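You operate a simulated robot arm through the tools that you are given. There is no shell and no other tool. Be economical: measure what you need, move in short steps, check, and stop when the job is done.

Carry out the task below with a simulated two-armed robot. There is one attempt and no reset: what you move stays moved.

Task
Unclip and open the purple canister and tip its beans into the white square cup.
Fine: hold it for the clip; stand it back; spill nothing. Set down upright: purple canister with a handle.

The check looks at the end state, three seconds after you hand in, the way a careful person would. Anything else that was tipped, shoved, dropped, spilled or broken makes it a failure.

Robot
Two 7-joint arms with two-finger parallel grippers on one trunk, on a base that drives. Base frame: it is fixed to the floor where the robot stands at the start and does not move with it; the origin is under the middle of the robot, x ahead of it, y to its left, z up. Lengths are in cm, angles in rad, forces in N, time in s.
The left shoulder is at the start at [4.7, 14.9, 119.8], the right one opposite. Places, roughly: grey canister [475, 150, 100]; mouth of the white square cup [50, -30, 100]; purple lid with a knob [50, -10, 100]; steel swing clip [50, -10, 100]. Payload 3.43 kg a hand.
Tool frame (each hand has its own): the origin (TCP) lies between the finger pads and is the grasp point; the fingertips stand 3.4 cm ahead of it; z points along the fingers, y is the line along which they close. The gripper opens to 12.8 cm. The fingers are 2.4 cm wide and 1.2 cm thick; the gripper's body (4.8 by 13 cm) begins 9.6 cm behind the TCP.
Orientation is told as [roll, pitch, yaw] about the base's x, y, z axes, in that order, counted from this pose: with the fingers straight down and closing along the base's y, the tool's x points along the base's -x, its y along +y and its z along -z.

Tools
- The arms move only by the tool drive_tool. It takes "left_steps", "right_steps" or both (then of equal length, played together; a hand with none holds still); each is a list of rows, each an object of numbers (a shift or turn left out is 0, a gripper value left out holds the last): "wx", "wy", "wz": the turn, a rotation vector about the base's x, y, z in rad; "tx", "ty", "tz": the shift along the base's x, y, z in cm; "fingers": the gripper command, from -1 (fully open) to 1 (shut), values between in proportion. In form: [{"wx": .., "wy": .., "wz": .., "tx": .., "ty": .., "tz": .., "fingers": ..}, ...]. A call has 1 to 8 rows; each row is the pose to reach, as a shift and turn from the pose commanded when the call began. A row lasts 0.2 s, in which the tool goes at most 5 cm and 0.15 rad; a call with a longer step from one row to the next is refused whole, and so is a gripper value outside its range. A pose out of reach is approached as far as the arm can. The call stops where the force on the tool passes 40 N (or 10 N more than at its start, if that is more) or the arm is blocked; 0.2 s more then pass. Each finger travels about 15.3 cm/s and halts on what it meets, pressing with about 40 N; the grip force reading is that of the motor and also rises with nothing between the fingers. The clock runs only during rows and for 0.2 s after the last one: add rows that repeat a pose to give the fingers time. The reply holds the time, the measured pose of the TCP, the force on the tool along the base axes, the opening and the grip force, in the units named above and with some noise, with the torque about the TCP (base axes, N m) and any sound that the robot's microphone picked up.
- Cameras (640 x 400 px; columns grow to the right, rows downward): "scene" is now at [10.85, -4.24, 142.67]; the picture's right is [-0.28, -0.96, -0.02], its down [-0.51, 0.17, -0.84] and it looks along [0.81, -0.23, -0.54] (base axes); focal length 268 px, centre (320, 200). "left" rides on the left gripper at [7.6, 1.1, -16] in its tool frame; the picture's right is [-0.15, 0.99, 0.00], its down [-0.88, -0.13, -0.46] and it looks along [-0.45, -0.07, 0.89] (tool axes); focal length 234 px, centre (320, 200). "right" rides on the right gripper at [7.6, -1.1, -16] in its tool frame; the picture's right is [0.15, 0.99, 0.00], its down [-0.88, 0.13, -0.46] and it looks along [-0.45, 0.07, 0.89] (tool axes); focal length 234 px, centre (320, 200). There is no depth. A picture from a camera that has moved, and an enlarged one, comes with that camera's place and axes in the base frame and with its lens.
- snapshot(camera): a new picture of that camera. No time passes.
- slide_trunk(by): slides the trunk up (or, below 0, down) by that many cm; the arms and the scene camera ride with it, the base frame stays. It gives what a move gives, with no picture.
- roll_base(legs): drives the robot by 1 to 6 legs, each [ahead, left, turn to the left] in cm, cm and rad, along the robot's own axes; the way and the turn of a leg run together, so that a leg with both is an arc; at most 150 cm and 3.142 rad a leg. The arms and the cameras ride along, it lands a little off, and it stops where it bumps. It gives what a move gives.
- pan_tilt(pan, tilt): turns the head with the scene camera to pan (to the left, within 1.501 rad either way) and tilt (down, from -0.506 to 1.204), counted from straight ahead of the robot. It gives what a move gives.
- zoom(camera, box): a new picture of the part [left, top, right, bottom] of that camera's present view, enlarged. No time passes.
- hand_in(): hands the job in; it is judged then, once.

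Go step by step. Nothing tells you exact positions but the pictures and the camera data: compare them with the known pose of the tool, close in by small moves and look again before you grip or let go. The budget is 120 turns and 88 pictures, counting those below and the enlarged ones. Unless the task says otherwise, let go and move clear before handing in, and close with one line.

The tools are called after ">>>" as name(argument=value, ...) on one line, values as JSON. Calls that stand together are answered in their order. drive_tool: Moves the arms, as the interface text tells. Its arguments: {"type":"object","properties":{"left_steps":{"type":"array"},"right_steps":{"type":"array"}},"required":[]} The other tools are called the same way: slide_trunk (by) slides the trunk up or down; roll_base (legs) drives the base; pan_tilt (pan, tilt) turns the head that bears the scene camera; snapshot (camera) takes a picture; zoom (camera, box) takes an enlarged picture of a part of a camera's view; hand_in () hands the job in.

At the start:

```text
time_s: 0.0
left_position: [49.05, 5.54, 128.9]
left_tool_rot: [0.012, -0.027, 0.004]
left_contact_force: [-0.3, -2.5, -1.2]
left_moment: [0.25, 0.02, -0.02]
left_gripper_width: 12.8
left_grip_force: 0.0
right_position: [41.12, -29.94, 123.55]
right_tool_rot: [0.014, -0.023, 0.003]
right_contact_force: [1.3, -0.2, -0.3]
right_moment: [0.01, 0.09, 0.03]
right_gripper_width: 12.8
right_grip_force: 0.1
trunk travel left (down, up): [-67.5, 26.5]
robot x, y, heading: [0.19, -0.23, 0.006]
head pan, tilt: [-0.286, 0.586]
```

scene: 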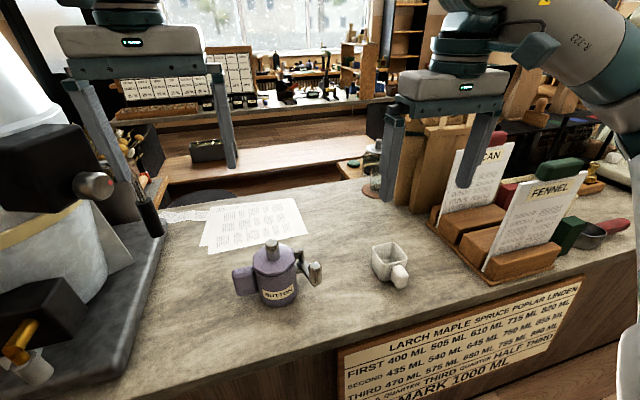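
right: 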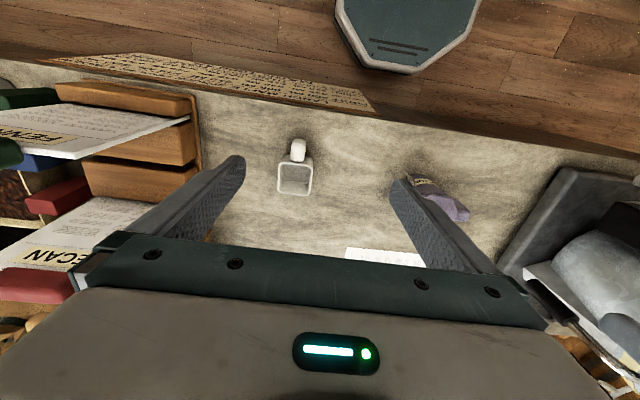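
left: 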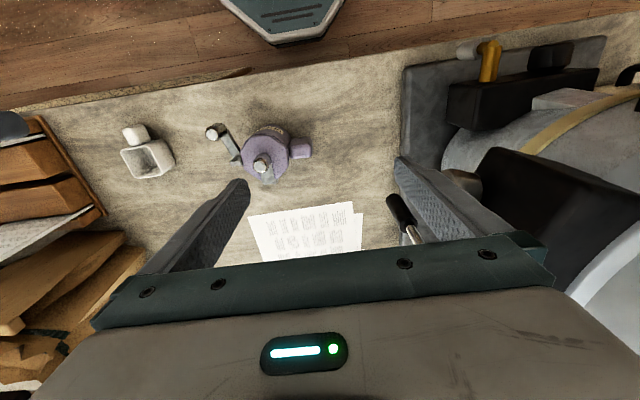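

I see the purple canister with a clip on its right side and a handle to the left, and the white cup to its right. I'll zoom in on both and on the paper sheet.

>>> zoom(camera="scene", box=[215, 220, 425, 330])

>>> zoom(camera="left", box=[100, 90, 400, 270])

>>> zoom(camera="scene", box=[190, 190, 320, 265])

```text
3.05 times, centred on (320, 275) of scene
camera zoom: at [10.85, -4.24, 142.67], right [-0.28, -0.96, -0.02], down [-0.51, 0.17, -0.84], along [0.81, -0.23, -0.54], focal length 818 px, centre (320, -29)
```

zoom: 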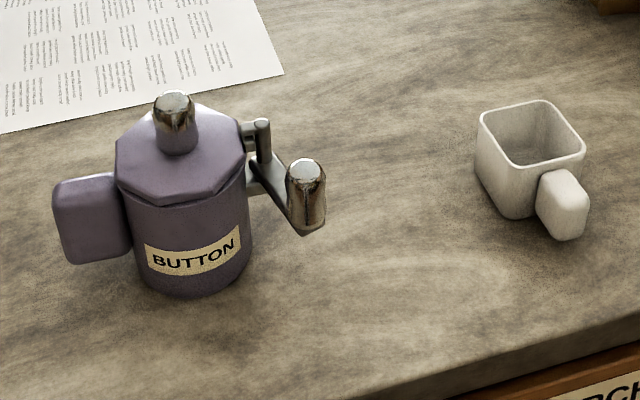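

```text
2.13 times, centred on (250, 180) of left
camera zoom: at [41.12, 6.49, 144.73], right [0.14, 0.99, 0.02], down [0.87, -0.13, 0.48], along [0.47, -0.05, -0.88], focal length 500 px, centre (469, 243)
```

zoom: 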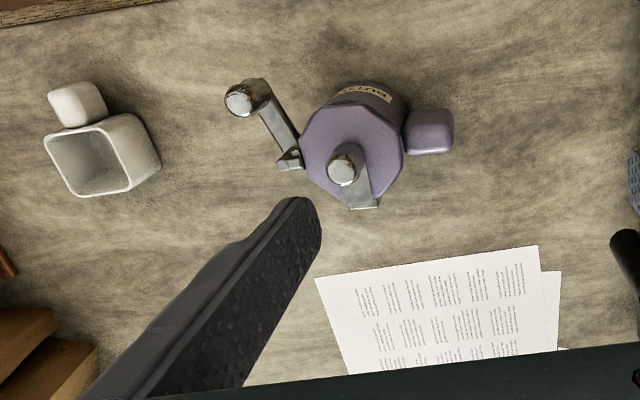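

```text
4.92 times, centred on (255, 228) of scene
camera zoom: at [10.85, -4.24, 142.67], right [-0.28, -0.96, -0.02], down [-0.51, 0.17, -0.84], along [0.81, -0.23, -0.54], focal length 1321 px, centre (640, 65)
```

zoom: 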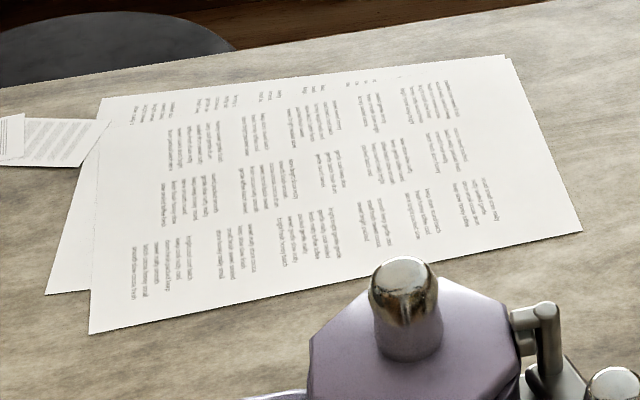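

The canister stands around [53, -5] with its handle on the left. The clip sits on its right side, with the lever knob near [48, -13.6, 101]. I'll zoom tighter to see how the clip works.

>>> zoom(camera="scene", box=[280, 250, 336, 295])

>>> zoom(camera="left", box=[196, 115, 292, 195])

>>> zoom(camera="right", box=[380, 150, 500, 240])

```text
8.89 times, centred on (308, 272) of scene
camera zoom: at [10.85, -4.24, 142.67], right [-0.28, -0.96, -0.02], down [-0.51, 0.17, -0.84], along [0.81, -0.23, -0.54], focal length 2385 px, centre (427, -444)
```

zoom: 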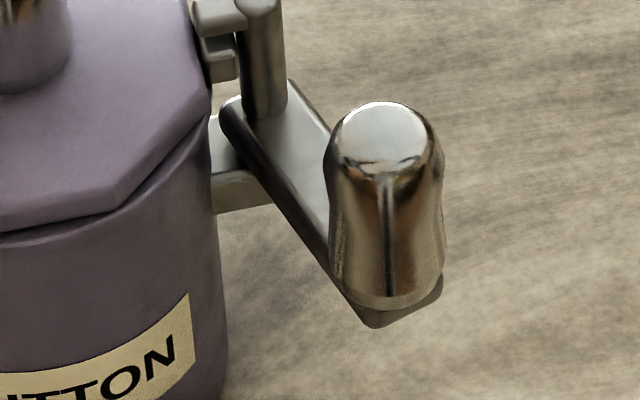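

```text
5.00 times, centred on (244, 155) of left
camera zoom: at [41.12, 6.49, 144.73], right [0.14, 0.99, 0.02], down [0.87, -0.13, 0.48], along [0.47, -0.05, -0.88], focal length 1171 px, centre (700, 425)
```

zoom: 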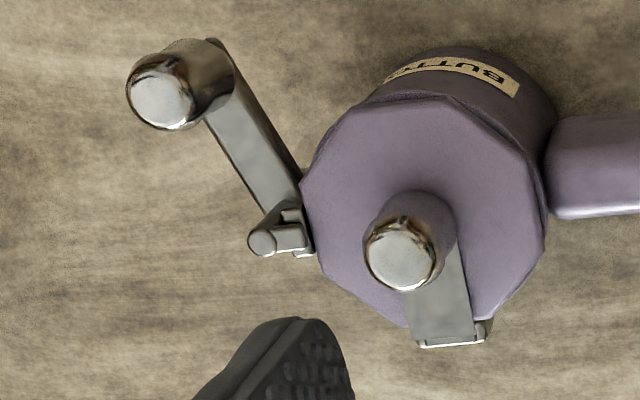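

```text
4.44 times, centred on (440, 195) of right
camera zoom: at [33.39, -31.32, 139.27], right [-0.15, 0.99, 0.01], down [0.87, 0.13, 0.48], along [0.47, 0.08, -0.88], focal length 1041 px, centre (-213, 222)
```

zoom: 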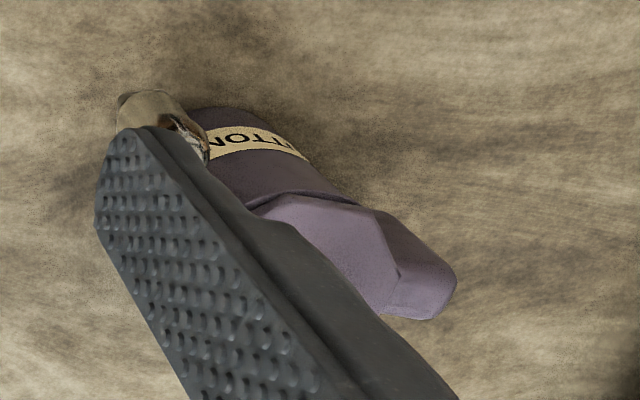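

The clip looks like a lever turning on an upright post, with a hook over a tab on the lid. The lid hinge is at the back, the handle on the left and the machine crowds that side. I'll first bring the left hand over the handle (about [53, 2.3]) and look.

>>> drive_tool(left_steps=[{"tx": 1, "ty": -1, "tz": -4}, {"tx": 2.5, "ty": -2, "tz": -8}, {"tx": 4, "ty": -3.2, "tz": -12}, {"tx": 4.1, "ty": -3.2, "tz": -16, "fingers": -0.1}])

>>> snapshot(camera="left")

>>> snapshot(camera="scene")

```text
time_s: 1.0
left_position: [50.15, 12.67, 121.67]
left_tool_rot: [-0.001, -0.208, 0.128]
left_contact_force: [-7.0, -12.6, 7.6]
left_moment: [1.49, -0.54, 0.28]
left_gripper_width: 7.03
left_grip_force: 0.1
right_position: [43.15, -20.01, 121.95]
right_tool_rot: [-0.012, 0.01, 0.147]
right_contact_force: [1.0, 1.0, -3.0]
right_moment: [-0.32, 0.17, -0.02]
right_gripper_width: 12.81
right_grip_force: 0.1
trunk travel left (down, up): [-67.5, 26.5]
robot x, y, heading: [-4.58, 0.12, 0.163]
head pan, tilt: [-0.286, 0.586]
stopped in row 4 (left hand): the arm was blocked; the commanded pose is now the measured one
```

```text
78 pictures are left
camera left: at [39.15, 12.53, 135.69], right [0.02, 1.0, 0.03], down [0.78, -0.03, 0.63], along [0.63, 0.01, -0.78], focal length 234 px, centre (320, 200)
```

left: 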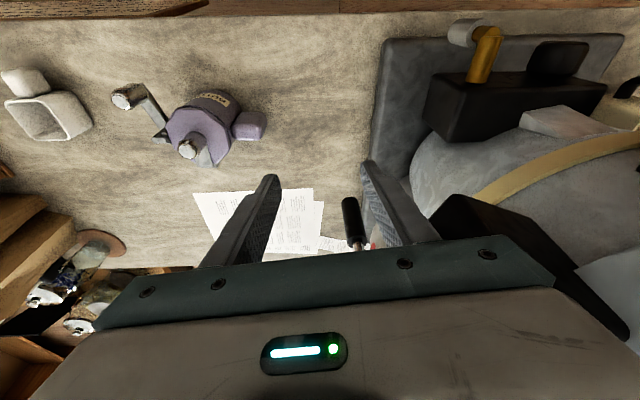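

```text
77 pictures are left
camera scene: at [10.82, -9.69, 142.3], right [-0.12, -0.99, -0.07], down [-0.56, 0.13, -0.82], along [0.82, -0.06, -0.57], focal length 268 px, centre (320, 200)
```

scene: 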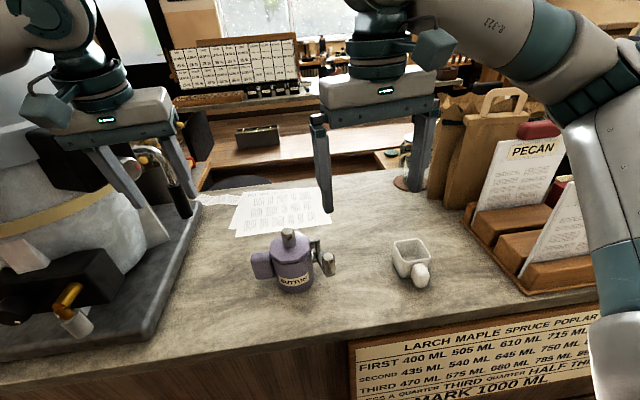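

The left gripper touched the machine's overhang and the base was pushed slightly. I'll back the hand off to the right and up, then check the machine.

>>> drive_tool(left_steps=[{"ty": -2, "tz": 1}, {"ty": -5, "tz": 3}, {"ty": -8, "tz": 6}, {"ty": -11, "tz": 8}, {"ty": -11, "tz": 8, "wy": 0.1}])

>>> pan_tilt(pan=0.35, tilt=0.5)

>>> snapshot(camera="scene")

```text
time_s: 1.3
left_position: [45.89, 29.39, 120.26]
left_tool_rot: [-0.133, -0.208, 0.211]
left_contact_force: [2.7, 4.7, -1.7]
left_moment: [-0.6, 0.19, -0.14]
left_gripper_width: 7.06
left_grip_force: 0.0
right_position: [39.45, -3.45, 124.56]
right_tool_rot: [-0.14, -0.007, 0.191]
right_contact_force: [-0.3, 3.7, -0.4]
right_moment: [-0.4, -0.12, 0.0]
right_gripper_width: 12.8
right_grip_force: 0.1
trunk travel left (down, up): [-67.5, 26.5]
robot x, y, heading: [-5.18, 0.79, 0.193]
head pan, tilt: [-0.286, 0.586]
stopped in row 1 (left hand): the arm was blocked; the commanded pose is now the measured one
```

```text
time_s: 2.4
left_position: [47.32, 20.99, 121.37]
left_tool_rot: [-0.07, -0.205, 0.177]
left_contact_force: [-0.2, 0.3, 0.2]
left_moment: [0.0, 0.03, 0.02]
left_gripper_width: 7.05
left_grip_force: 0.1
right_position: [40.41, -11.77, 123.74]
right_tool_rot: [-0.077, -0.004, 0.17]
right_contact_force: [0.3, 0.6, -0.1]
right_moment: [0.02, 0.02, -0.02]
right_gripper_width: 12.79
right_grip_force: 0.0
trunk travel left (down, up): [-67.5, 26.5]
robot x, y, heading: [-5.61, 0.26, 0.178]
head pan, tilt: [0.351, 0.499]
```

```text
76 pictures are left
camera scene: at [6.77, 5.39, 143.32], right [0.5, -0.86, 0.0], down [-0.41, -0.24, -0.88], along [0.76, 0.44, -0.47], focal length 268 px, centre (320, 200)
```

scene: 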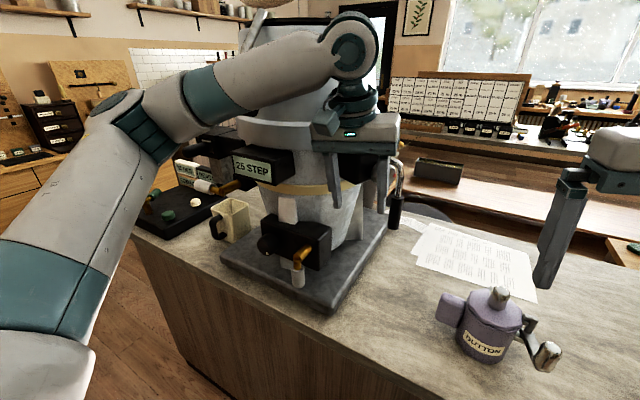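

The machine stands unmoved and the left hand is beside it. I'll drive the base straight right to bring the hand clear.

>>> roll_base(legs=[[0, -8, 0], [-2, -8, 0]])

>>> snapshot(camera="scene")

```text
time_s: 4.1
left_position: [48.79, 6.12, 120.86]
left_tool_rot: [-0.073, -0.198, 0.185]
left_contact_force: [0.0, 0.8, 0.7]
left_moment: [0.02, 0.03, 0.0]
left_gripper_width: 7.06
left_grip_force: 0.0
right_position: [42.01, -26.8, 123.55]
right_tool_rot: [-0.079, 0.003, 0.174]
right_contact_force: [-0.4, 0.6, 1.5]
right_moment: [0.0, 0.01, -0.01]
right_gripper_width: 12.82
right_grip_force: 0.1
trunk travel left (down, up): [-67.5, 26.5]
robot x, y, heading: [-4.83, -15.46, 0.18]
head pan, tilt: [0.351, 0.499]
```

```text
75 pictures are left
camera scene: at [8.51, -9.73, 143.21], right [0.51, -0.86, 0.0], down [-0.41, -0.24, -0.88], along [0.76, 0.44, -0.48], focal length 268 px, centre (320, 200)
```

scene: 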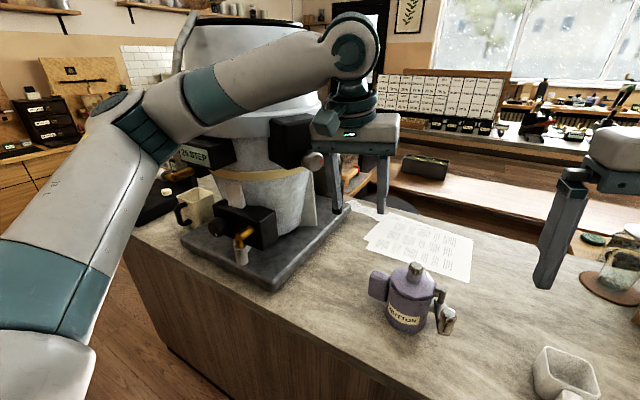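

The hand is clear and the machine undisturbed. Now I square the hand and place it above the handle at a safe height.

>>> drive_tool(left_steps=[{"tx": 1, "ty": -2, "tz": 0, "wx": 0.03, "wy": 0.1, "wz": -0.09}, {"tx": 3, "ty": -3.5, "tz": -1, "wx": 0.073, "wy": 0.198, "wz": -0.185}, {"tx": 4.4, "ty": -3.8, "tz": -5, "wx": 0.073, "wy": 0.198, "wz": -0.185}, {"tx": 4.4, "ty": -3.8, "tz": -8, "wx": 0.073, "wy": 0.198, "wz": -0.185}])

>>> pan_tilt(pan=-0.05, tilt=0.65)

>>> snapshot(camera="left")

>>> snapshot(camera="scene")

```text
time_s: 5.1
left_position: [53.14, 2.11, 113.09]
left_tool_rot: [0.017, -0.008, -0.01]
left_contact_force: [0.1, 0.3, 0.4]
left_moment: [-0.06, 0.0, -0.01]
left_gripper_width: 7.04
left_grip_force: 0.1
right_position: [41.98, -26.81, 123.55]
right_tool_rot: [-0.08, 0.003, 0.172]
right_contact_force: [0.1, 1.1, 0.3]
right_moment: [-0.06, 0.05, 0.0]
right_gripper_width: 12.81
right_grip_force: 0.2
trunk travel left (down, up): [-67.5, 26.5]
robot x, y, heading: [-4.73, -15.45, 0.181]
head pan, tilt: [0.351, 0.499]
```

```text
time_s: 6.0
left_position: [53.1, 2.21, 113.11]
left_tool_rot: [0.018, -0.01, -0.012]
left_contact_force: [-0.8, -0.6, -1.0]
left_moment: [0.03, -0.02, -0.02]
left_gripper_width: 7.05
left_grip_force: 0.2
right_position: [41.9, -27.05, 123.53]
right_tool_rot: [-0.079, 0.001, 0.173]
right_contact_force: [0.7, -0.8, -0.7]
right_moment: [-0.01, -0.01, -0.02]
right_gripper_width: 12.79
right_grip_force: 0.0
trunk travel left (down, up): [-67.5, 26.5]
robot x, y, heading: [-4.51, -15.26, 0.178]
head pan, tilt: [-0.051, 0.649]
```

```text
74 pictures are left
camera left: at [45.37, 3.12, 129.0], right [0.16, 0.99, 0.02], down [0.88, -0.15, 0.46], along [0.46, -0.06, -0.89], focal length 234 px, centre (320, 200)
```

left: 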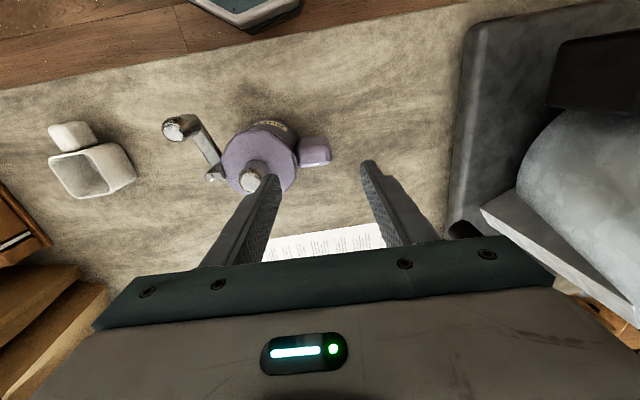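

```text
73 pictures are left
camera scene: at [9.16, -13.39, 141.9], right [0.13, -0.99, 0.0], down [-0.6, -0.08, -0.8], along [0.79, 0.1, -0.6], focal length 268 px, centre (320, 200)
```

scene: 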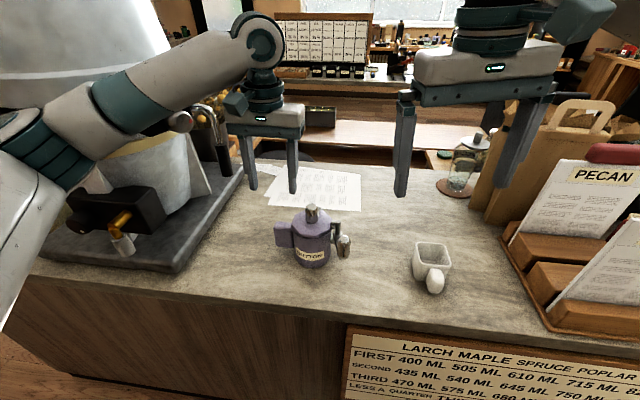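

The hand is above the handle (seen at about [53.6, 1.7]). I'll yaw it a quarter turn so the fingers close along x, leaving the camera on the left side.

>>> drive_tool(left_steps=[{"wz": -0.14}, {"wz": -0.28}, {"wz": -0.42}, {"wz": -0.56}, {"wz": -0.7}, {"wz": -0.84}, {"wz": -0.98}, {"wz": -1.12}])

>>> drive_tool(left_steps=[{"wz": -0.14}, {"wz": -0.28}, {"wz": -0.42, "tx": 0.4}, {"wz": -0.44, "tx": 0.5}])

>>> snapshot(camera="left")

>>> zoom(camera="scene", box=[200, 110, 400, 280])

```text
time_s: 7.8
left_position: [53.12, 2.1, 112.8]
left_tool_rot: [0.017, -0.009, -1.131]
left_contact_force: [0.1, -0.2, -0.1]
left_moment: [0.01, 0.01, -0.02]
left_gripper_width: 7.04
left_grip_force: 0.1
right_position: [42.08, -27.1, 123.5]
right_tool_rot: [-0.079, 0.001, 0.172]
right_contact_force: [-0.6, -0.7, -0.9]
right_moment: [-0.02, -0.02, -0.02]
right_gripper_width: 12.8
right_grip_force: 0.0
trunk travel left (down, up): [-67.5, 26.5]
robot x, y, heading: [-4.41, -15.16, 0.182]
head pan, tilt: [-0.051, 0.649]
```

```text
time_s: 8.8
left_position: [53.53, 2.02, 112.82]
left_tool_rot: [0.018, -0.009, -1.573]
left_contact_force: [-0.6, 0.0, -0.9]
left_moment: [0.0, 0.03, 0.02]
left_gripper_width: 7.08
left_grip_force: 0.1
right_position: [41.82, -27.04, 123.46]
right_tool_rot: [-0.079, 0.002, 0.172]
right_contact_force: [0.3, -0.1, -1.0]
right_moment: [0.02, -0.04, 0.01]
right_gripper_width: 12.82
right_grip_force: 0.1
trunk travel left (down, up): [-67.5, 26.5]
robot x, y, heading: [-4.8, -15.31, 0.181]
head pan, tilt: [-0.051, 0.649]
```

```text
72 pictures are left
camera left: at [54.44, 9.91, 128.77], right [0.99, -0.15, 0.02], down [-0.14, -0.88, 0.46], along [-0.05, -0.46, -0.89], focal length 234 px, centre (320, 200)
```

left: 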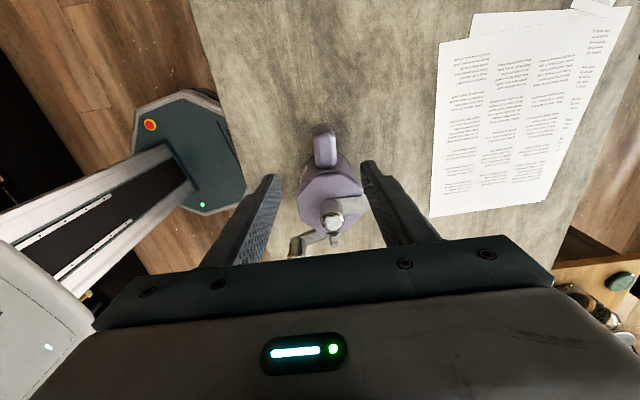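

```text
2.35 times, centred on (300, 195) of scene
camera zoom: at [9.17, -13.39, 141.89], right [0.13, -0.99, 0.0], down [-0.6, -0.08, -0.8], along [0.79, 0.1, -0.6], focal length 631 px, centre (367, 212)
```

zoom: 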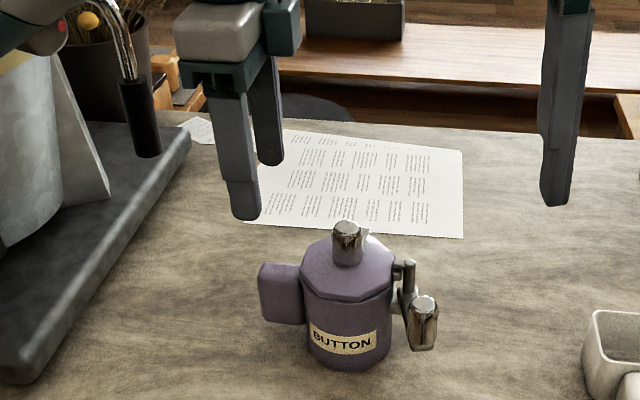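

The open fingers straddle the handle in plan (handle at x≈54). I'll descend partway and check.

>>> drive_tool(left_steps=[{"tx": 0.3, "tz": -4}, {"tx": 0.4, "tz": -8}, {"tx": 0.4, "tz": -9}])

>>> snapshot(camera="left")

>>> zoom(camera="scene", box=[240, 150, 380, 280])

```text
time_s: 9.6
left_position: [54.01, 2.02, 103.74]
left_tool_rot: [0.019, -0.009, -1.57]
left_contact_force: [-0.2, -0.1, -0.8]
left_moment: [-0.01, -0.03, -0.04]
left_gripper_width: 7.09
left_grip_force: 0.0
right_position: [41.87, -27.02, 123.54]
right_tool_rot: [-0.079, 0.001, 0.173]
right_contact_force: [-0.1, -0.4, -0.1]
right_moment: [0.01, 0.0, 0.01]
right_gripper_width: 12.8
right_grip_force: 0.0
trunk travel left (down, up): [-67.5, 26.5]
robot x, y, heading: [-4.13, -15.37, 0.178]
head pan, tilt: [-0.051, 0.649]
```

```text
70 pictures are left
camera left: at [54.79, 9.89, 119.71], right [0.99, -0.15, 0.02], down [-0.14, -0.88, 0.46], along [-0.05, -0.46, -0.89], focal length 234 px, centre (320, 200)
```

left: 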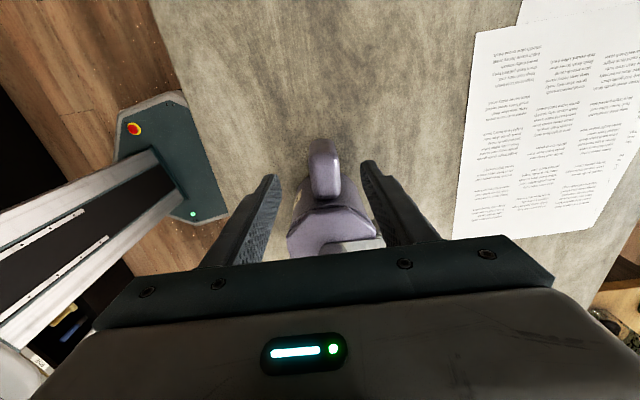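

```text
3.08 times, centred on (310, 215) of scene
camera zoom: at [9.15, -13.42, 141.9], right [0.13, -0.99, 0.0], down [-0.6, -0.08, -0.8], along [0.79, 0.1, -0.6], focal length 826 px, centre (351, 154)
```

zoom: 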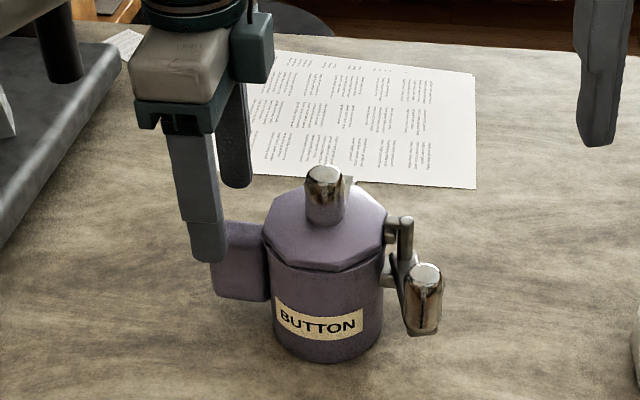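

The fingers straddle the handle well. I'll go down to z≈99 and close.

>>> drive_tool(left_steps=[{"tz": -2.5, "ty": -0.2}, {"tz": -4.7, "ty": -0.2}, {"tz": -4.7, "ty": -0.2, "fingers": 0.3}, {"tz": -4.7, "ty": -0.2, "fingers": 1}, {"tz": -4.7, "ty": -0.2, "fingers": 1}])

>>> zoom(camera="scene", box=[240, 150, 380, 280])

```text
time_s: 10.8
left_position: [53.75, 1.79, 99.09]
left_tool_rot: [0.017, -0.008, -1.572]
left_contact_force: [-1.6, -0.2, 0.5]
left_moment: [-0.1, 0.37, -0.12]
left_gripper_width: 2.95
left_grip_force: 40.3
right_position: [41.93, -26.97, 123.58]
right_tool_rot: [-0.078, 0.002, 0.173]
right_contact_force: [-0.7, 0.0, 0.1]
right_moment: [-0.02, -0.03, -0.01]
right_gripper_width: 12.79
right_grip_force: 0.2
trunk travel left (down, up): [-67.5, 26.5]
robot x, y, heading: [-4.44, -15.78, 0.175]
head pan, tilt: [-0.051, 0.649]
```

```text
3.08 times, centred on (310, 215) of scene
camera zoom: at [9.13, -13.4, 141.9], right [0.13, -0.99, 0.0], down [-0.6, -0.08, -0.8], along [0.79, 0.1, -0.6], focal length 826 px, centre (351, 154)
```

zoom: 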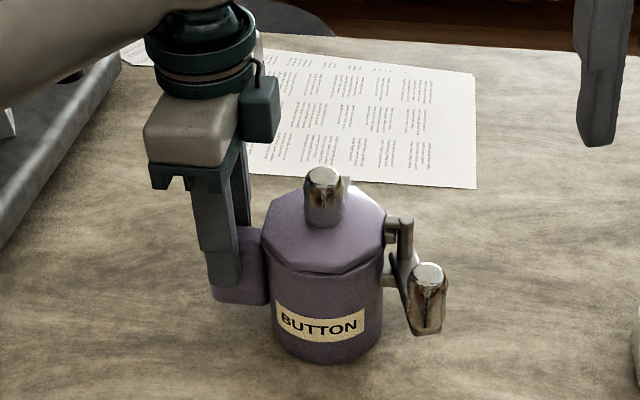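

The handle is gripped. I'll lift 2 cm while the lid is still clipped to gauge the weight and see whether it sags.

>>> drive_tool(left_steps=[{"tz": 0.7}, {"tz": 2}, {"tz": 2}, {"tz": 2}])

>>> zoom(camera="scene", box=[240, 150, 380, 280])

```text
time_s: 11.8
left_position: [53.92, 1.97, 101.15]
left_tool_rot: [0.017, -0.009, -1.571]
left_contact_force: [1.1, -0.2, -3.1]
left_moment: [0.23, -0.03, 0.02]
left_gripper_width: 2.93
left_grip_force: 39.9
right_position: [41.92, -27.04, 123.59]
right_tool_rot: [-0.078, 0.002, 0.172]
right_contact_force: [-0.3, -0.4, 0.6]
right_moment: [0.01, 0.01, -0.03]
right_gripper_width: 12.79
right_grip_force: 0.2
trunk travel left (down, up): [-67.5, 26.5]
robot x, y, heading: [-4.31, -15.36, 0.184]
head pan, tilt: [-0.051, 0.649]
```

```text
3.08 times, centred on (310, 215) of scene
camera zoom: at [9.2, -13.4, 141.89], right [0.13, -0.99, 0.0], down [-0.6, -0.08, -0.8], along [0.79, 0.1, -0.6], focal length 826 px, centre (351, 154)
```

zoom: 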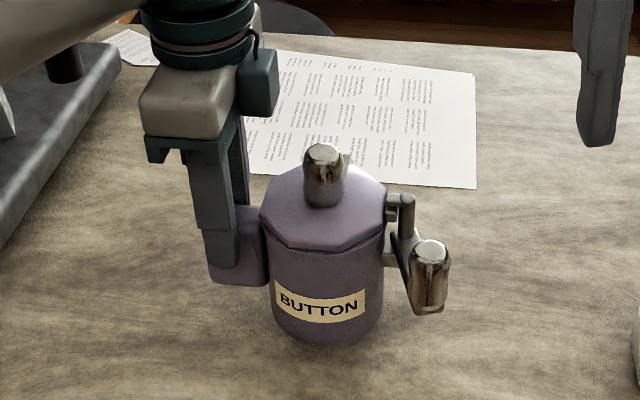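

It's light (about 3.5 N) and the grip holds without sag. While it's still clipped, I'll turn it 50° and set it about 10 cm right, so the handle faces the left arm and the clip the far right.

>>> drive_tool(left_steps=[{"tz": 1, "ty": -1, "wz": 0.13}, {"tz": 1, "tx": -1, "ty": -2, "wz": 0.26}, {"tz": 1, "tx": -1.5, "ty": -3, "wz": 0.39}, {"tz": 1, "tx": -2, "ty": -4, "wz": 0.52}, {"tz": 1, "tx": -3, "ty": -5, "wz": 0.65}, {"tz": 1, "tx": -4, "ty": -5, "wz": 0.78}, {"tz": 1, "tx": -4, "ty": -5, "wz": 0.87}, {"tz": 0, "tx": -4, "ty": -5, "wz": 0.87}])

>>> snapshot(camera="scene")

```text
time_s: 13.6
left_position: [50.06, -3.13, 101.07]
left_tool_rot: [0.018, -0.008, -0.701]
left_contact_force: [0.5, -0.2, -2.7]
left_moment: [0.17, 0.14, -0.01]
left_gripper_width: 2.95
left_grip_force: 40.5
right_position: [41.98, -27.04, 123.49]
right_tool_rot: [-0.077, 0.003, 0.172]
right_contact_force: [0.1, 0.0, 0.0]
right_moment: [0.04, 0.0, 0.01]
right_gripper_width: 12.79
right_grip_force: 0.1
trunk travel left (down, up): [-67.5, 26.5]
robot x, y, heading: [-4.71, -15.4, 0.183]
head pan, tilt: [-0.051, 0.649]
```

```text
66 pictures are left
camera scene: at [9.23, -13.37, 141.89], right [0.13, -0.99, 0.0], down [-0.6, -0.08, -0.8], along [0.79, 0.1, -0.61], focal length 268 px, centre (320, 200)
```

scene: 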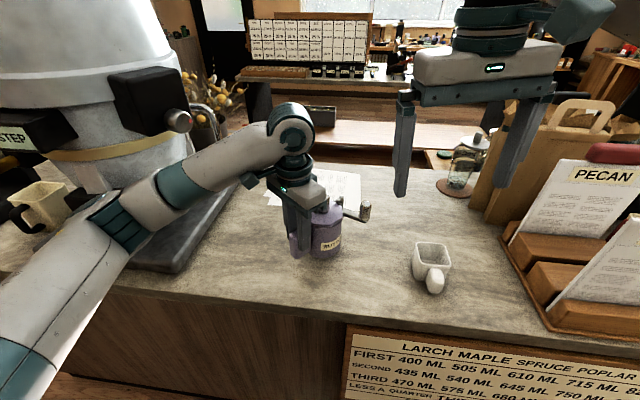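

It's been carried level. I'll set it down and open the fingers.

>>> drive_tool(left_steps=[{"tz": -1}, {"tz": -1.7}, {"tz": -1.95}, {"tz": -1.95}])

>>> zoom(camera="scene", box=[250, 160, 390, 290])

```text
time_s: 14.6
left_position: [50.09, -3.04, 99.3]
left_tool_rot: [0.018, -0.01, -0.701]
left_contact_force: [-0.1, 0.2, -2.6]
left_moment: [0.18, 0.18, 0.01]
left_gripper_width: 2.93
left_grip_force: 39.5
right_position: [42.02, -26.98, 123.64]
right_tool_rot: [-0.079, 0.003, 0.173]
right_contact_force: [0.2, 0.2, 1.4]
right_moment: [0.0, -0.02, 0.02]
right_gripper_width: 12.84
right_grip_force: 0.0
trunk travel left (down, up): [-67.5, 26.5]
robot x, y, heading: [-4.25, -15.26, 0.177]
head pan, tilt: [-0.051, 0.649]
```

```text
3.08 times, centred on (320, 225) of scene
camera zoom: at [9.22, -13.39, 141.89], right [0.13, -0.99, 0.0], down [-0.6, -0.08, -0.8], along [0.79, 0.1, -0.61], focal length 826 px, centre (320, 123)
```

zoom: 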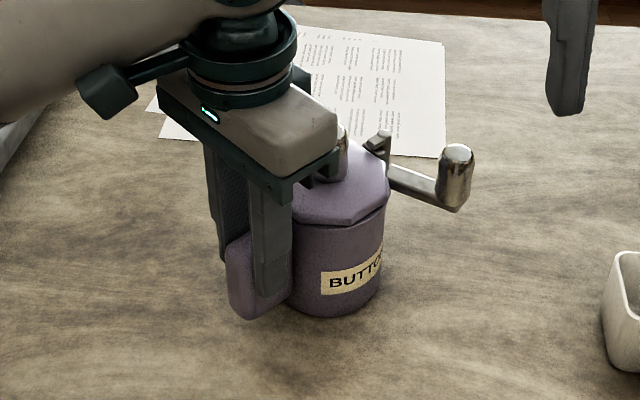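

Not quite touching yet; I'll lower a few more millimetres.

>>> drive_tool(left_steps=[{"tz": -0.15}, {"tz": -0.3}, {"tz": -0.3}])

```text
time_s: 15.3
left_position: [50.02, -2.96, 99.11]
left_tool_rot: [0.02, -0.015, -0.699]
left_contact_force: [1.9, 1.9, 13.3]
left_moment: [-0.86, -0.4, 0.23]
left_gripper_width: 2.94
left_grip_force: 40.7
right_position: [41.87, -26.94, 123.63]
right_tool_rot: [-0.081, 0.003, 0.173]
right_contact_force: [0.1, 0.3, -0.1]
right_moment: [-0.01, 0.03, 0.02]
right_gripper_width: 12.81
right_grip_force: 0.1
trunk travel left (down, up): [-67.5, 26.5]
robot x, y, heading: [-4.47, -15.3, 0.181]
head pan, tilt: [-0.051, 0.649]
```

The canister is standing. I'll open the fingers and swing the hand down around the handle, from vertical to nearly level, so it can later tip.

>>> drive_tool(left_steps=[{"fingers": -0.1}, {"fingers": -0.1, "tx": -0.5, "ty": 0.4}, {"tx": -1, "ty": 0.84, "wx": -0.09, "wy": -0.107}, {"tx": -1, "ty": 0.84, "wx": -0.18, "wy": -0.214}, {"tx": -1, "ty": 0.84, "wx": -0.27, "wy": -0.32}, {"tx": -1, "ty": 0.84, "wx": -0.36, "wy": -0.428}, {"tx": -1, "ty": 0.84, "wx": -0.45, "wy": -0.535}, {"tx": -1, "ty": 0.84, "wx": -0.45, "wy": -0.535}])

>>> snapshot(camera="scene")

>>> snapshot(camera="left")

```text
time_s: 17.1
left_position: [48.94, -2.18, 98.9]
left_tool_rot: [0.019, -0.707, -0.7]
left_contact_force: [-1.1, 0.3, -0.9]
left_moment: [0.0, -0.01, -0.01]
left_gripper_width: 7.02
left_grip_force: 0.0
right_position: [42.02, -26.99, 123.56]
right_tool_rot: [-0.078, 0.003, 0.173]
right_contact_force: [0.2, -0.3, 0.1]
right_moment: [0.01, 0.0, 0.0]
right_gripper_width: 12.82
right_grip_force: 0.1
trunk travel left (down, up): [-67.5, 26.5]
robot x, y, heading: [-4.89, -15.08, 0.181]
head pan, tilt: [-0.051, 0.649]
```

```text
64 pictures are left
camera scene: at [9.21, -13.46, 141.89], right [0.13, -0.99, 0.0], down [-0.6, -0.08, -0.8], along [0.79, 0.1, -0.6], focal length 268 px, centre (320, 200)
```

scene: 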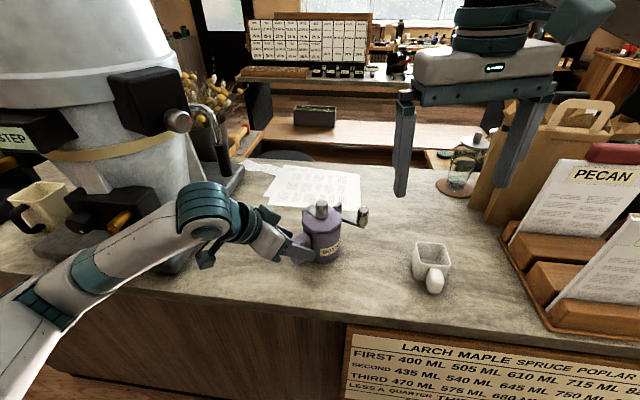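

```text
63 pictures are left
camera left: at [37.27, 8.86, 106.12], right [0.71, 0.69, 0.11], down [0.2, -0.35, 0.92], along [0.67, -0.63, -0.38], focal length 234 px, centre (320, 200)
```

left: 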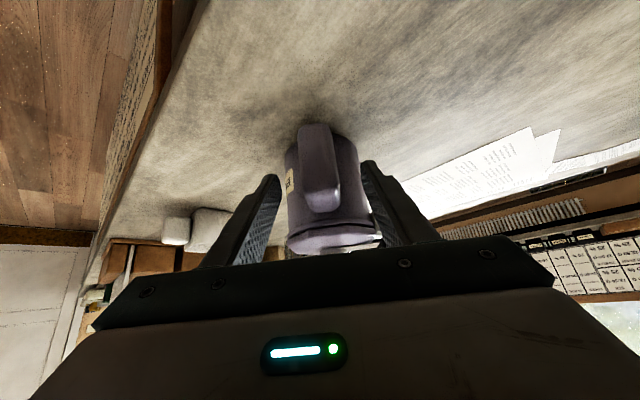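

The hand is about 50° below level and straddles the handle. I'll flatten it a bit more and check clearance to the counter and machine.

>>> drive_tool(left_steps=[{"wx": -0.08, "wy": -0.095, "tz": -0.5}, {"wx": -0.16, "wy": -0.19, "tz": -1}, {"wx": -0.22, "wy": -0.26, "tz": -1}])

>>> snapshot(camera="scene")

>>> snapshot(camera="left")

```text
time_s: 17.9
left_position: [49.03, -2.3, 98.05]
left_tool_rot: [0.017, -1.053, -0.701]
left_contact_force: [0.9, -0.4, 0.0]
left_moment: [0.0, 0.01, 0.01]
left_gripper_width: 7.02
left_grip_force: 0.0
right_position: [41.96, -27.06, 123.53]
right_tool_rot: [-0.078, 0.002, 0.173]
right_contact_force: [1.1, 0.0, -0.6]
right_moment: [0.0, -0.01, -0.02]
right_gripper_width: 12.81
right_grip_force: 0.0
trunk travel left (down, up): [-67.5, 26.5]
robot x, y, heading: [-4.38, -15.42, 0.178]
head pan, tilt: [-0.051, 0.649]
```

```text
62 pictures are left
camera scene: at [9.14, -13.37, 141.9], right [0.13, -0.99, 0.0], down [-0.6, -0.08, -0.8], along [0.79, 0.1, -0.6], focal length 268 px, centre (320, 200)
```

scene: 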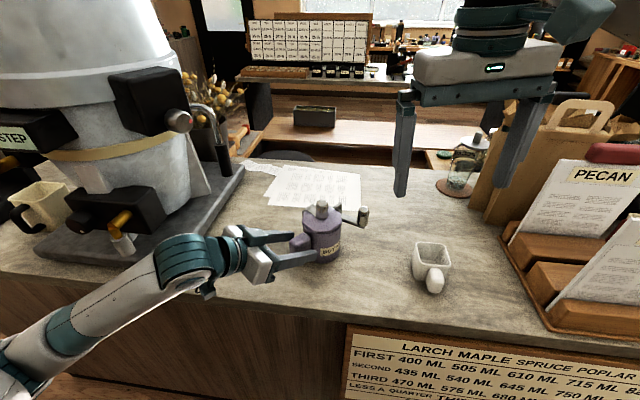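

```text
61 pictures are left
camera left: at [36.05, 9.89, 99.38], right [0.68, 0.72, 0.14], down [-0.05, -0.14, 0.99], along [0.73, -0.68, -0.05], focal length 234 px, centre (320, 200)
```

left: 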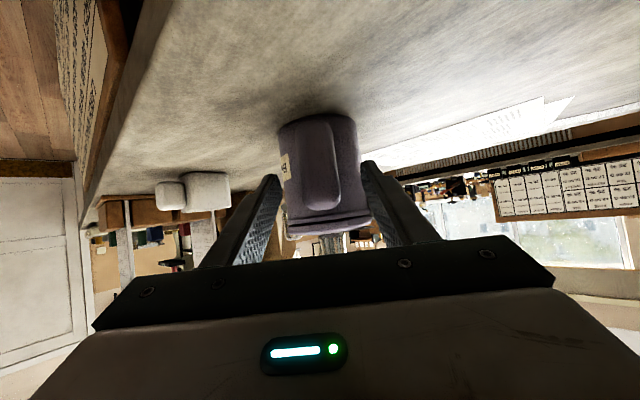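

About 30° below level and clear of everything. I'll close on the handle.

>>> drive_tool(left_steps=[{"fingers": 0.3}, {"fingers": 1}, {"fingers": 1}])

>>> zoom(camera="scene", box=[250, 170, 390, 290])

```text
time_s: 18.8
left_position: [48.93, -2.25, 98.06]
left_tool_rot: [0.017, -1.048, -0.699]
left_contact_force: [0.1, -1.5, 1.1]
left_moment: [-0.29, -0.02, 0.03]
left_gripper_width: 2.96
left_grip_force: 40.3
right_position: [41.97, -27.02, 123.51]
right_tool_rot: [-0.077, 0.003, 0.172]
right_contact_force: [0.6, 0.1, -0.2]
right_moment: [-0.01, -0.03, 0.02]
right_gripper_width: 12.81
right_grip_force: 0.1
trunk travel left (down, up): [-67.5, 26.5]
robot x, y, heading: [-4.55, -15.38, 0.176]
head pan, tilt: [-0.051, 0.649]
```

```text
3.33 times, centred on (320, 230) of scene
camera zoom: at [9.17, -13.41, 141.89], right [0.13, -0.99, 0.0], down [-0.6, -0.08, -0.8], along [0.79, 0.1, -0.6], focal length 894 px, centre (320, 100)
```

zoom: 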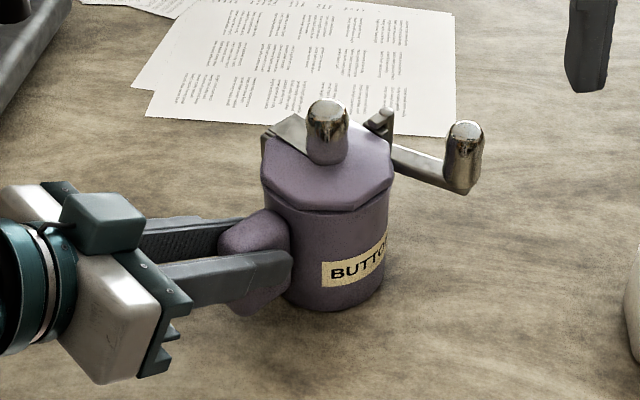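

The handle is firmly held level. Before unclipping, I'll rehearse the tipping motion with the lid safely shut. First I'll move the right hand aside and lift the canister.

>>> drive_tool(right_steps=[{"tx": -2, "ty": -3, "tz": 2}, {"tx": -4, "ty": -6, "tz": 4}, {"tx": -6, "ty": -9, "tz": 6}, {"tx": -8, "ty": -12, "tz": 8}, {"tx": -8, "ty": -15, "tz": 10}], left_steps=[{"tz": 2}, {"tz": 5}, {"tz": 8}, {"tz": 11}, {"tz": 14}])

>>> snapshot(camera="scene")

```text
time_s: 19.9
left_position: [48.77, -2.25, 111.91]
left_tool_rot: [0.022, -1.048, -0.701]
left_contact_force: [-0.4, -0.2, -3.2]
left_moment: [0.17, 0.17, 0.04]
left_gripper_width: 2.98
left_grip_force: 40.5
right_position: [33.75, -42.17, 133.5]
right_tool_rot: [-0.078, 0.001, 0.173]
right_contact_force: [0.3, -0.2, 0.4]
right_moment: [0.02, -0.01, 0.0]
right_gripper_width: 12.81
right_grip_force: 0.1
trunk travel left (down, up): [-67.5, 26.5]
robot x, y, heading: [-4.38, -15.65, 0.179]
head pan, tilt: [-0.051, 0.649]
```

```text
59 pictures are left
camera scene: at [9.01, -13.53, 141.9], right [0.13, -0.99, 0.0], down [-0.6, -0.08, -0.8], along [0.79, 0.1, -0.6], focal length 268 px, centre (320, 200)
```

scene: 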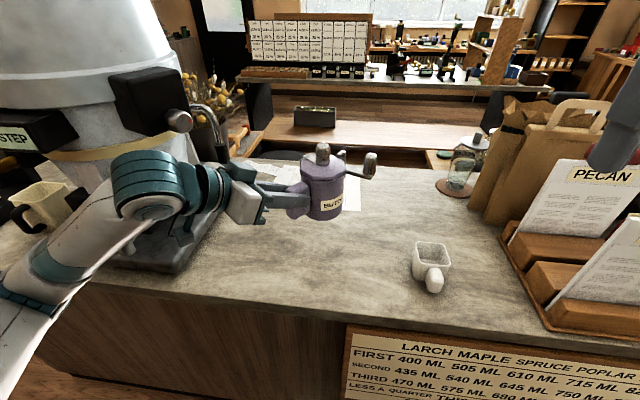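

Lifted steadily. I'll now carry it beside the cup with a small yaw, at height.

>>> drive_tool(left_steps=[{"tx": -1, "ty": -4.5}, {"tx": -2, "ty": -9, "wz": 0.05}, {"tx": -3, "ty": -13.5, "wz": 0.1}, {"tx": -4.5, "ty": -18, "wz": 0.15}, {"tx": -6, "ty": -22, "wz": 0.2}, {"tx": -7, "ty": -26, "wz": 0.26}, {"tx": -7.8, "ty": -28.7, "wz": 0.26}])

>>> snapshot(camera="scene")

```text
time_s: 21.6
left_position: [41.22, -31.02, 111.97]
left_tool_rot: [0.022, -1.05, -0.442]
left_contact_force: [0.2, 0.1, -3.7]
left_moment: [0.15, 0.24, 0.01]
left_gripper_width: 2.97
left_grip_force: 39.7
right_position: [34.01, -42.17, 133.44]
right_tool_rot: [-0.079, 0.001, 0.174]
right_contact_force: [-0.5, -0.2, -0.6]
right_moment: [0.03, 0.01, 0.01]
right_gripper_width: 12.83
right_grip_force: 0.0
trunk travel left (down, up): [-67.5, 26.5]
robot x, y, heading: [-4.45, -15.53, 0.179]
head pan, tilt: [-0.051, 0.649]
```

```text
58 pictures are left
camera scene: at [9.16, -13.57, 141.89], right [0.13, -0.99, 0.0], down [-0.6, -0.08, -0.8], along [0.79, 0.1, -0.6], focal length 268 px, centre (320, 200)
```

scene: 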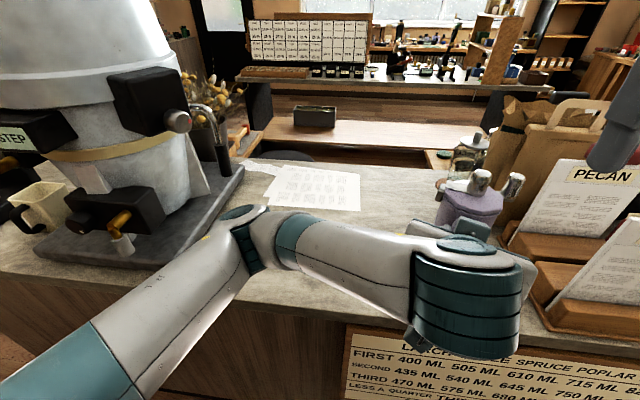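

The arm hides the cup from the head, so I'll watch with the right hand's camera as well. I'll rehearse the first 69° of tilt with the clip still shut, the lip held about 12 cm above the cup.

>>> drive_tool(left_steps=[{"tx": -0.47, "ty": -0.11, "tz": -1.4, "wx": -0.0335, "wy": 0.145}, {"tx": -0.68, "ty": -0.16, "tz": -2.7, "wx": -0.067, "wy": 0.29}, {"tx": -0.65, "ty": -0.15, "tz": -1.0, "wx": -0.1005, "wy": 0.435}, {"tx": -0.38, "ty": -0.09, "tz": 0.7, "wx": -0.134, "wy": 0.58}, {"tx": 0.13, "ty": 0.03, "tz": 2.3, "wx": -0.1675, "wy": 0.725}, {"tx": 0.88, "ty": 0.2, "tz": 3.9, "wx": -0.201, "wy": 0.87}, {"tx": 1.85, "ty": 0.43, "tz": 5.25, "wx": -0.2345, "wy": 1.015}, {"tx": 3.0, "ty": 0.69, "tz": 6.5, "wx": -0.268, "wy": 1.16}])

>>> snapshot(camera="scene")

>>> snapshot(camera="right")

```text
time_s: 23.4
left_position: [44.34, -30.17, 118.17]
left_tool_rot: [-0.595, 0.046, -0.086]
left_contact_force: [-0.1, 0.1, -3.7]
left_moment: [0.16, 0.04, -0.02]
left_gripper_width: 2.98
left_grip_force: 40.0
right_position: [34.12, -41.96, 133.47]
right_tool_rot: [-0.078, 0.005, 0.172]
right_contact_force: [-0.7, 0.8, -0.2]
right_moment: [-0.03, 0.03, 0.01]
right_gripper_width: 12.8
right_grip_force: 0.0
trunk travel left (down, up): [-67.5, 26.5]
robot x, y, heading: [-4.4, -15.18, 0.178]
head pan, tilt: [-0.051, 0.649]
```

```text
57 pictures are left
camera scene: at [9.27, -13.39, 141.88], right [0.13, -0.99, 0.0], down [-0.6, -0.08, -0.8], along [0.79, 0.1, -0.61], focal length 268 px, centre (320, 200)
```

scene: 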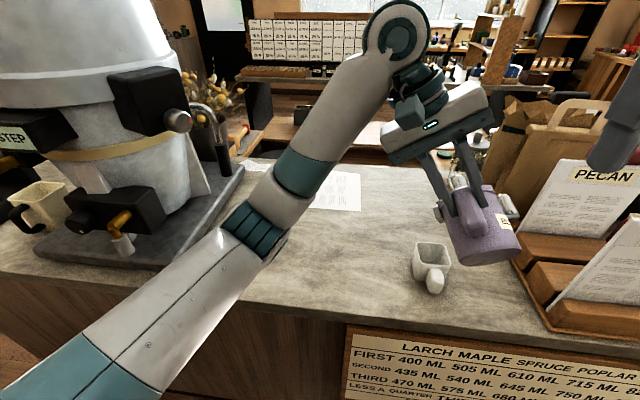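

```text
56 pictures are left
camera right: at [26.74, -43.14, 149.36], right [-0.31, 0.95, -0.08], down [0.84, 0.31, 0.44], along [0.44, 0.07, -0.89], focal length 234 px, centre (320, 200)
```

right: 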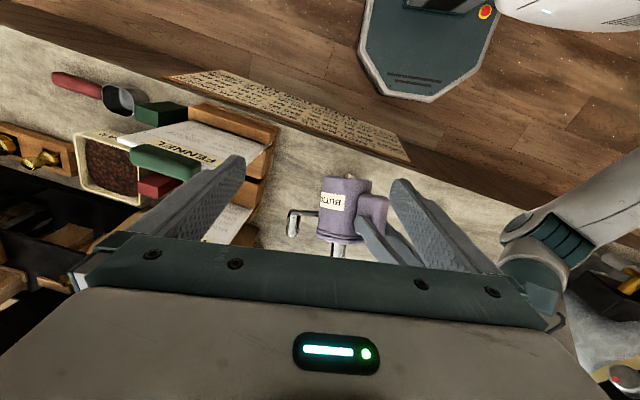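

The arm follows easily. I'll continue the rehearsal to about 115°.

>>> drive_tool(left_steps=[{"tx": 0.95, "ty": 0.22, "tz": 0.8, "wx": -0.0335, "wy": 0.145}, {"tx": 2.36, "ty": 0.54, "tz": 1.65, "wx": -0.067, "wy": 0.29}, {"tx": 3.8, "ty": 0.88, "tz": 2.27, "wx": -0.099, "wy": 0.43}, {"tx": 5.4, "ty": 1.25, "tz": 2.7, "wx": -0.1325, "wy": 0.575}, {"tx": 7.05, "ty": 1.63, "tz": 2.9, "wx": -0.166, "wy": 0.72}, {"tx": 8.16, "ty": 1.9, "tz": 2.9, "wx": -0.189, "wy": 0.82}])

>>> snapshot(camera="scene")

```text
time_s: 24.8
left_position: [52.43, -28.38, 121.37]
left_tool_rot: [-0.943, 0.832, -0.248]
left_contact_force: [0.8, -0.5, -2.8]
left_moment: [0.18, -0.15, 0.02]
left_gripper_width: 2.95
left_grip_force: 39.8
right_position: [34.11, -42.06, 133.43]
right_tool_rot: [-0.08, 0.004, 0.173]
right_contact_force: [-0.5, 0.4, -0.7]
right_moment: [0.01, 0.01, 0.01]
right_gripper_width: 12.79
right_grip_force: 0.0
trunk travel left (down, up): [-67.5, 26.5]
robot x, y, heading: [-4.46, -15.39, 0.179]
head pan, tilt: [-0.051, 0.649]
```

```text
55 pictures are left
camera scene: at [9.23, -13.44, 141.89], right [0.13, -0.99, 0.0], down [-0.6, -0.08, -0.8], along [0.79, 0.1, -0.61], focal length 268 px, centre (320, 200)
```

scene: 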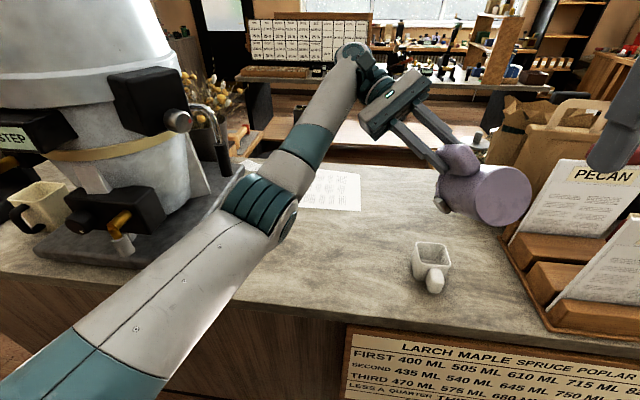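

The full tilt is reachable, and the lip lands where I computed, right over the cup. I'll tilt back upright now.

>>> drive_tool(left_steps=[{"tx": -1.1, "ty": -0.27, "tz": 0, "wx": 0.023, "wy": -0.1}, {"tx": -2.76, "ty": -0.65, "tz": -0.2, "wx": 0.0565, "wy": -0.245}, {"tx": -4.36, "ty": -1.02, "tz": -0.63, "wx": 0.09, "wy": -0.39}, {"tx": -5.8, "ty": -1.36, "tz": -1.25, "wx": 0.122, "wy": -0.53}, {"tx": -7.2, "ty": -1.68, "tz": -2.1, "wx": 0.1555, "wy": -0.675}, {"tx": -8.16, "ty": -1.9, "tz": -2.9, "wx": 0.189, "wy": -0.82}])

>>> drive_tool(left_steps=[{"tx": -1.15, "ty": -0.26, "tz": -1.25, "wx": 0.0335, "wy": -0.145}, {"tx": -2.12, "ty": -0.49, "tz": -2.6, "wx": 0.067, "wy": -0.29}, {"tx": -2.87, "ty": -0.66, "tz": -4.2, "wx": 0.1005, "wy": -0.435}, {"tx": -3.38, "ty": -0.78, "tz": -5.8, "wx": 0.134, "wy": -0.58}, {"tx": -3.65, "ty": -0.84, "tz": -7.5, "wx": 0.1675, "wy": -0.725}, {"tx": -3.68, "ty": -0.85, "tz": -7.2, "wx": 0.201, "wy": -0.87}, {"tx": -3.47, "ty": -0.8, "tz": -6.9, "wx": 0.2345, "wy": -1.015}, {"tx": -3.0, "ty": -0.69, "tz": -6.5, "wx": 0.268, "wy": -1.16}])

```text
time_s: 26.1
left_position: [44.1, -30.31, 118.28]
left_tool_rot: [-0.593, 0.04, -0.087]
left_contact_force: [-0.1, 0.1, -2.7]
left_moment: [0.16, 0.04, 0.02]
left_gripper_width: 2.99
left_grip_force: 39.9
right_position: [34.01, -42.03, 133.49]
right_tool_rot: [-0.078, 0.0, 0.171]
right_contact_force: [-1.1, 0.9, 0.0]
right_moment: [-0.01, -0.01, 0.01]
right_gripper_width: 12.83
right_grip_force: 0.1
trunk travel left (down, up): [-67.5, 26.5]
robot x, y, heading: [-4.95, -15.32, 0.184]
head pan, tilt: [-0.051, 0.649]
```

```text
time_s: 27.9
left_position: [41.2, -31.01, 111.88]
left_tool_rot: [0.022, -1.05, -0.444]
left_contact_force: [0.4, 0.2, -3.0]
left_moment: [0.14, 0.21, -0.02]
left_gripper_width: 2.96
left_grip_force: 39.9
right_position: [34.06, -42.18, 133.43]
right_tool_rot: [-0.079, 0.003, 0.174]
right_contact_force: [-0.7, -0.5, 0.8]
right_moment: [0.0, -0.03, 0.0]
right_gripper_width: 12.83
right_grip_force: 0.1
trunk travel left (down, up): [-67.5, 26.5]
robot x, y, heading: [-4.79, -14.98, 0.183]
head pan, tilt: [-0.051, 0.649]
```

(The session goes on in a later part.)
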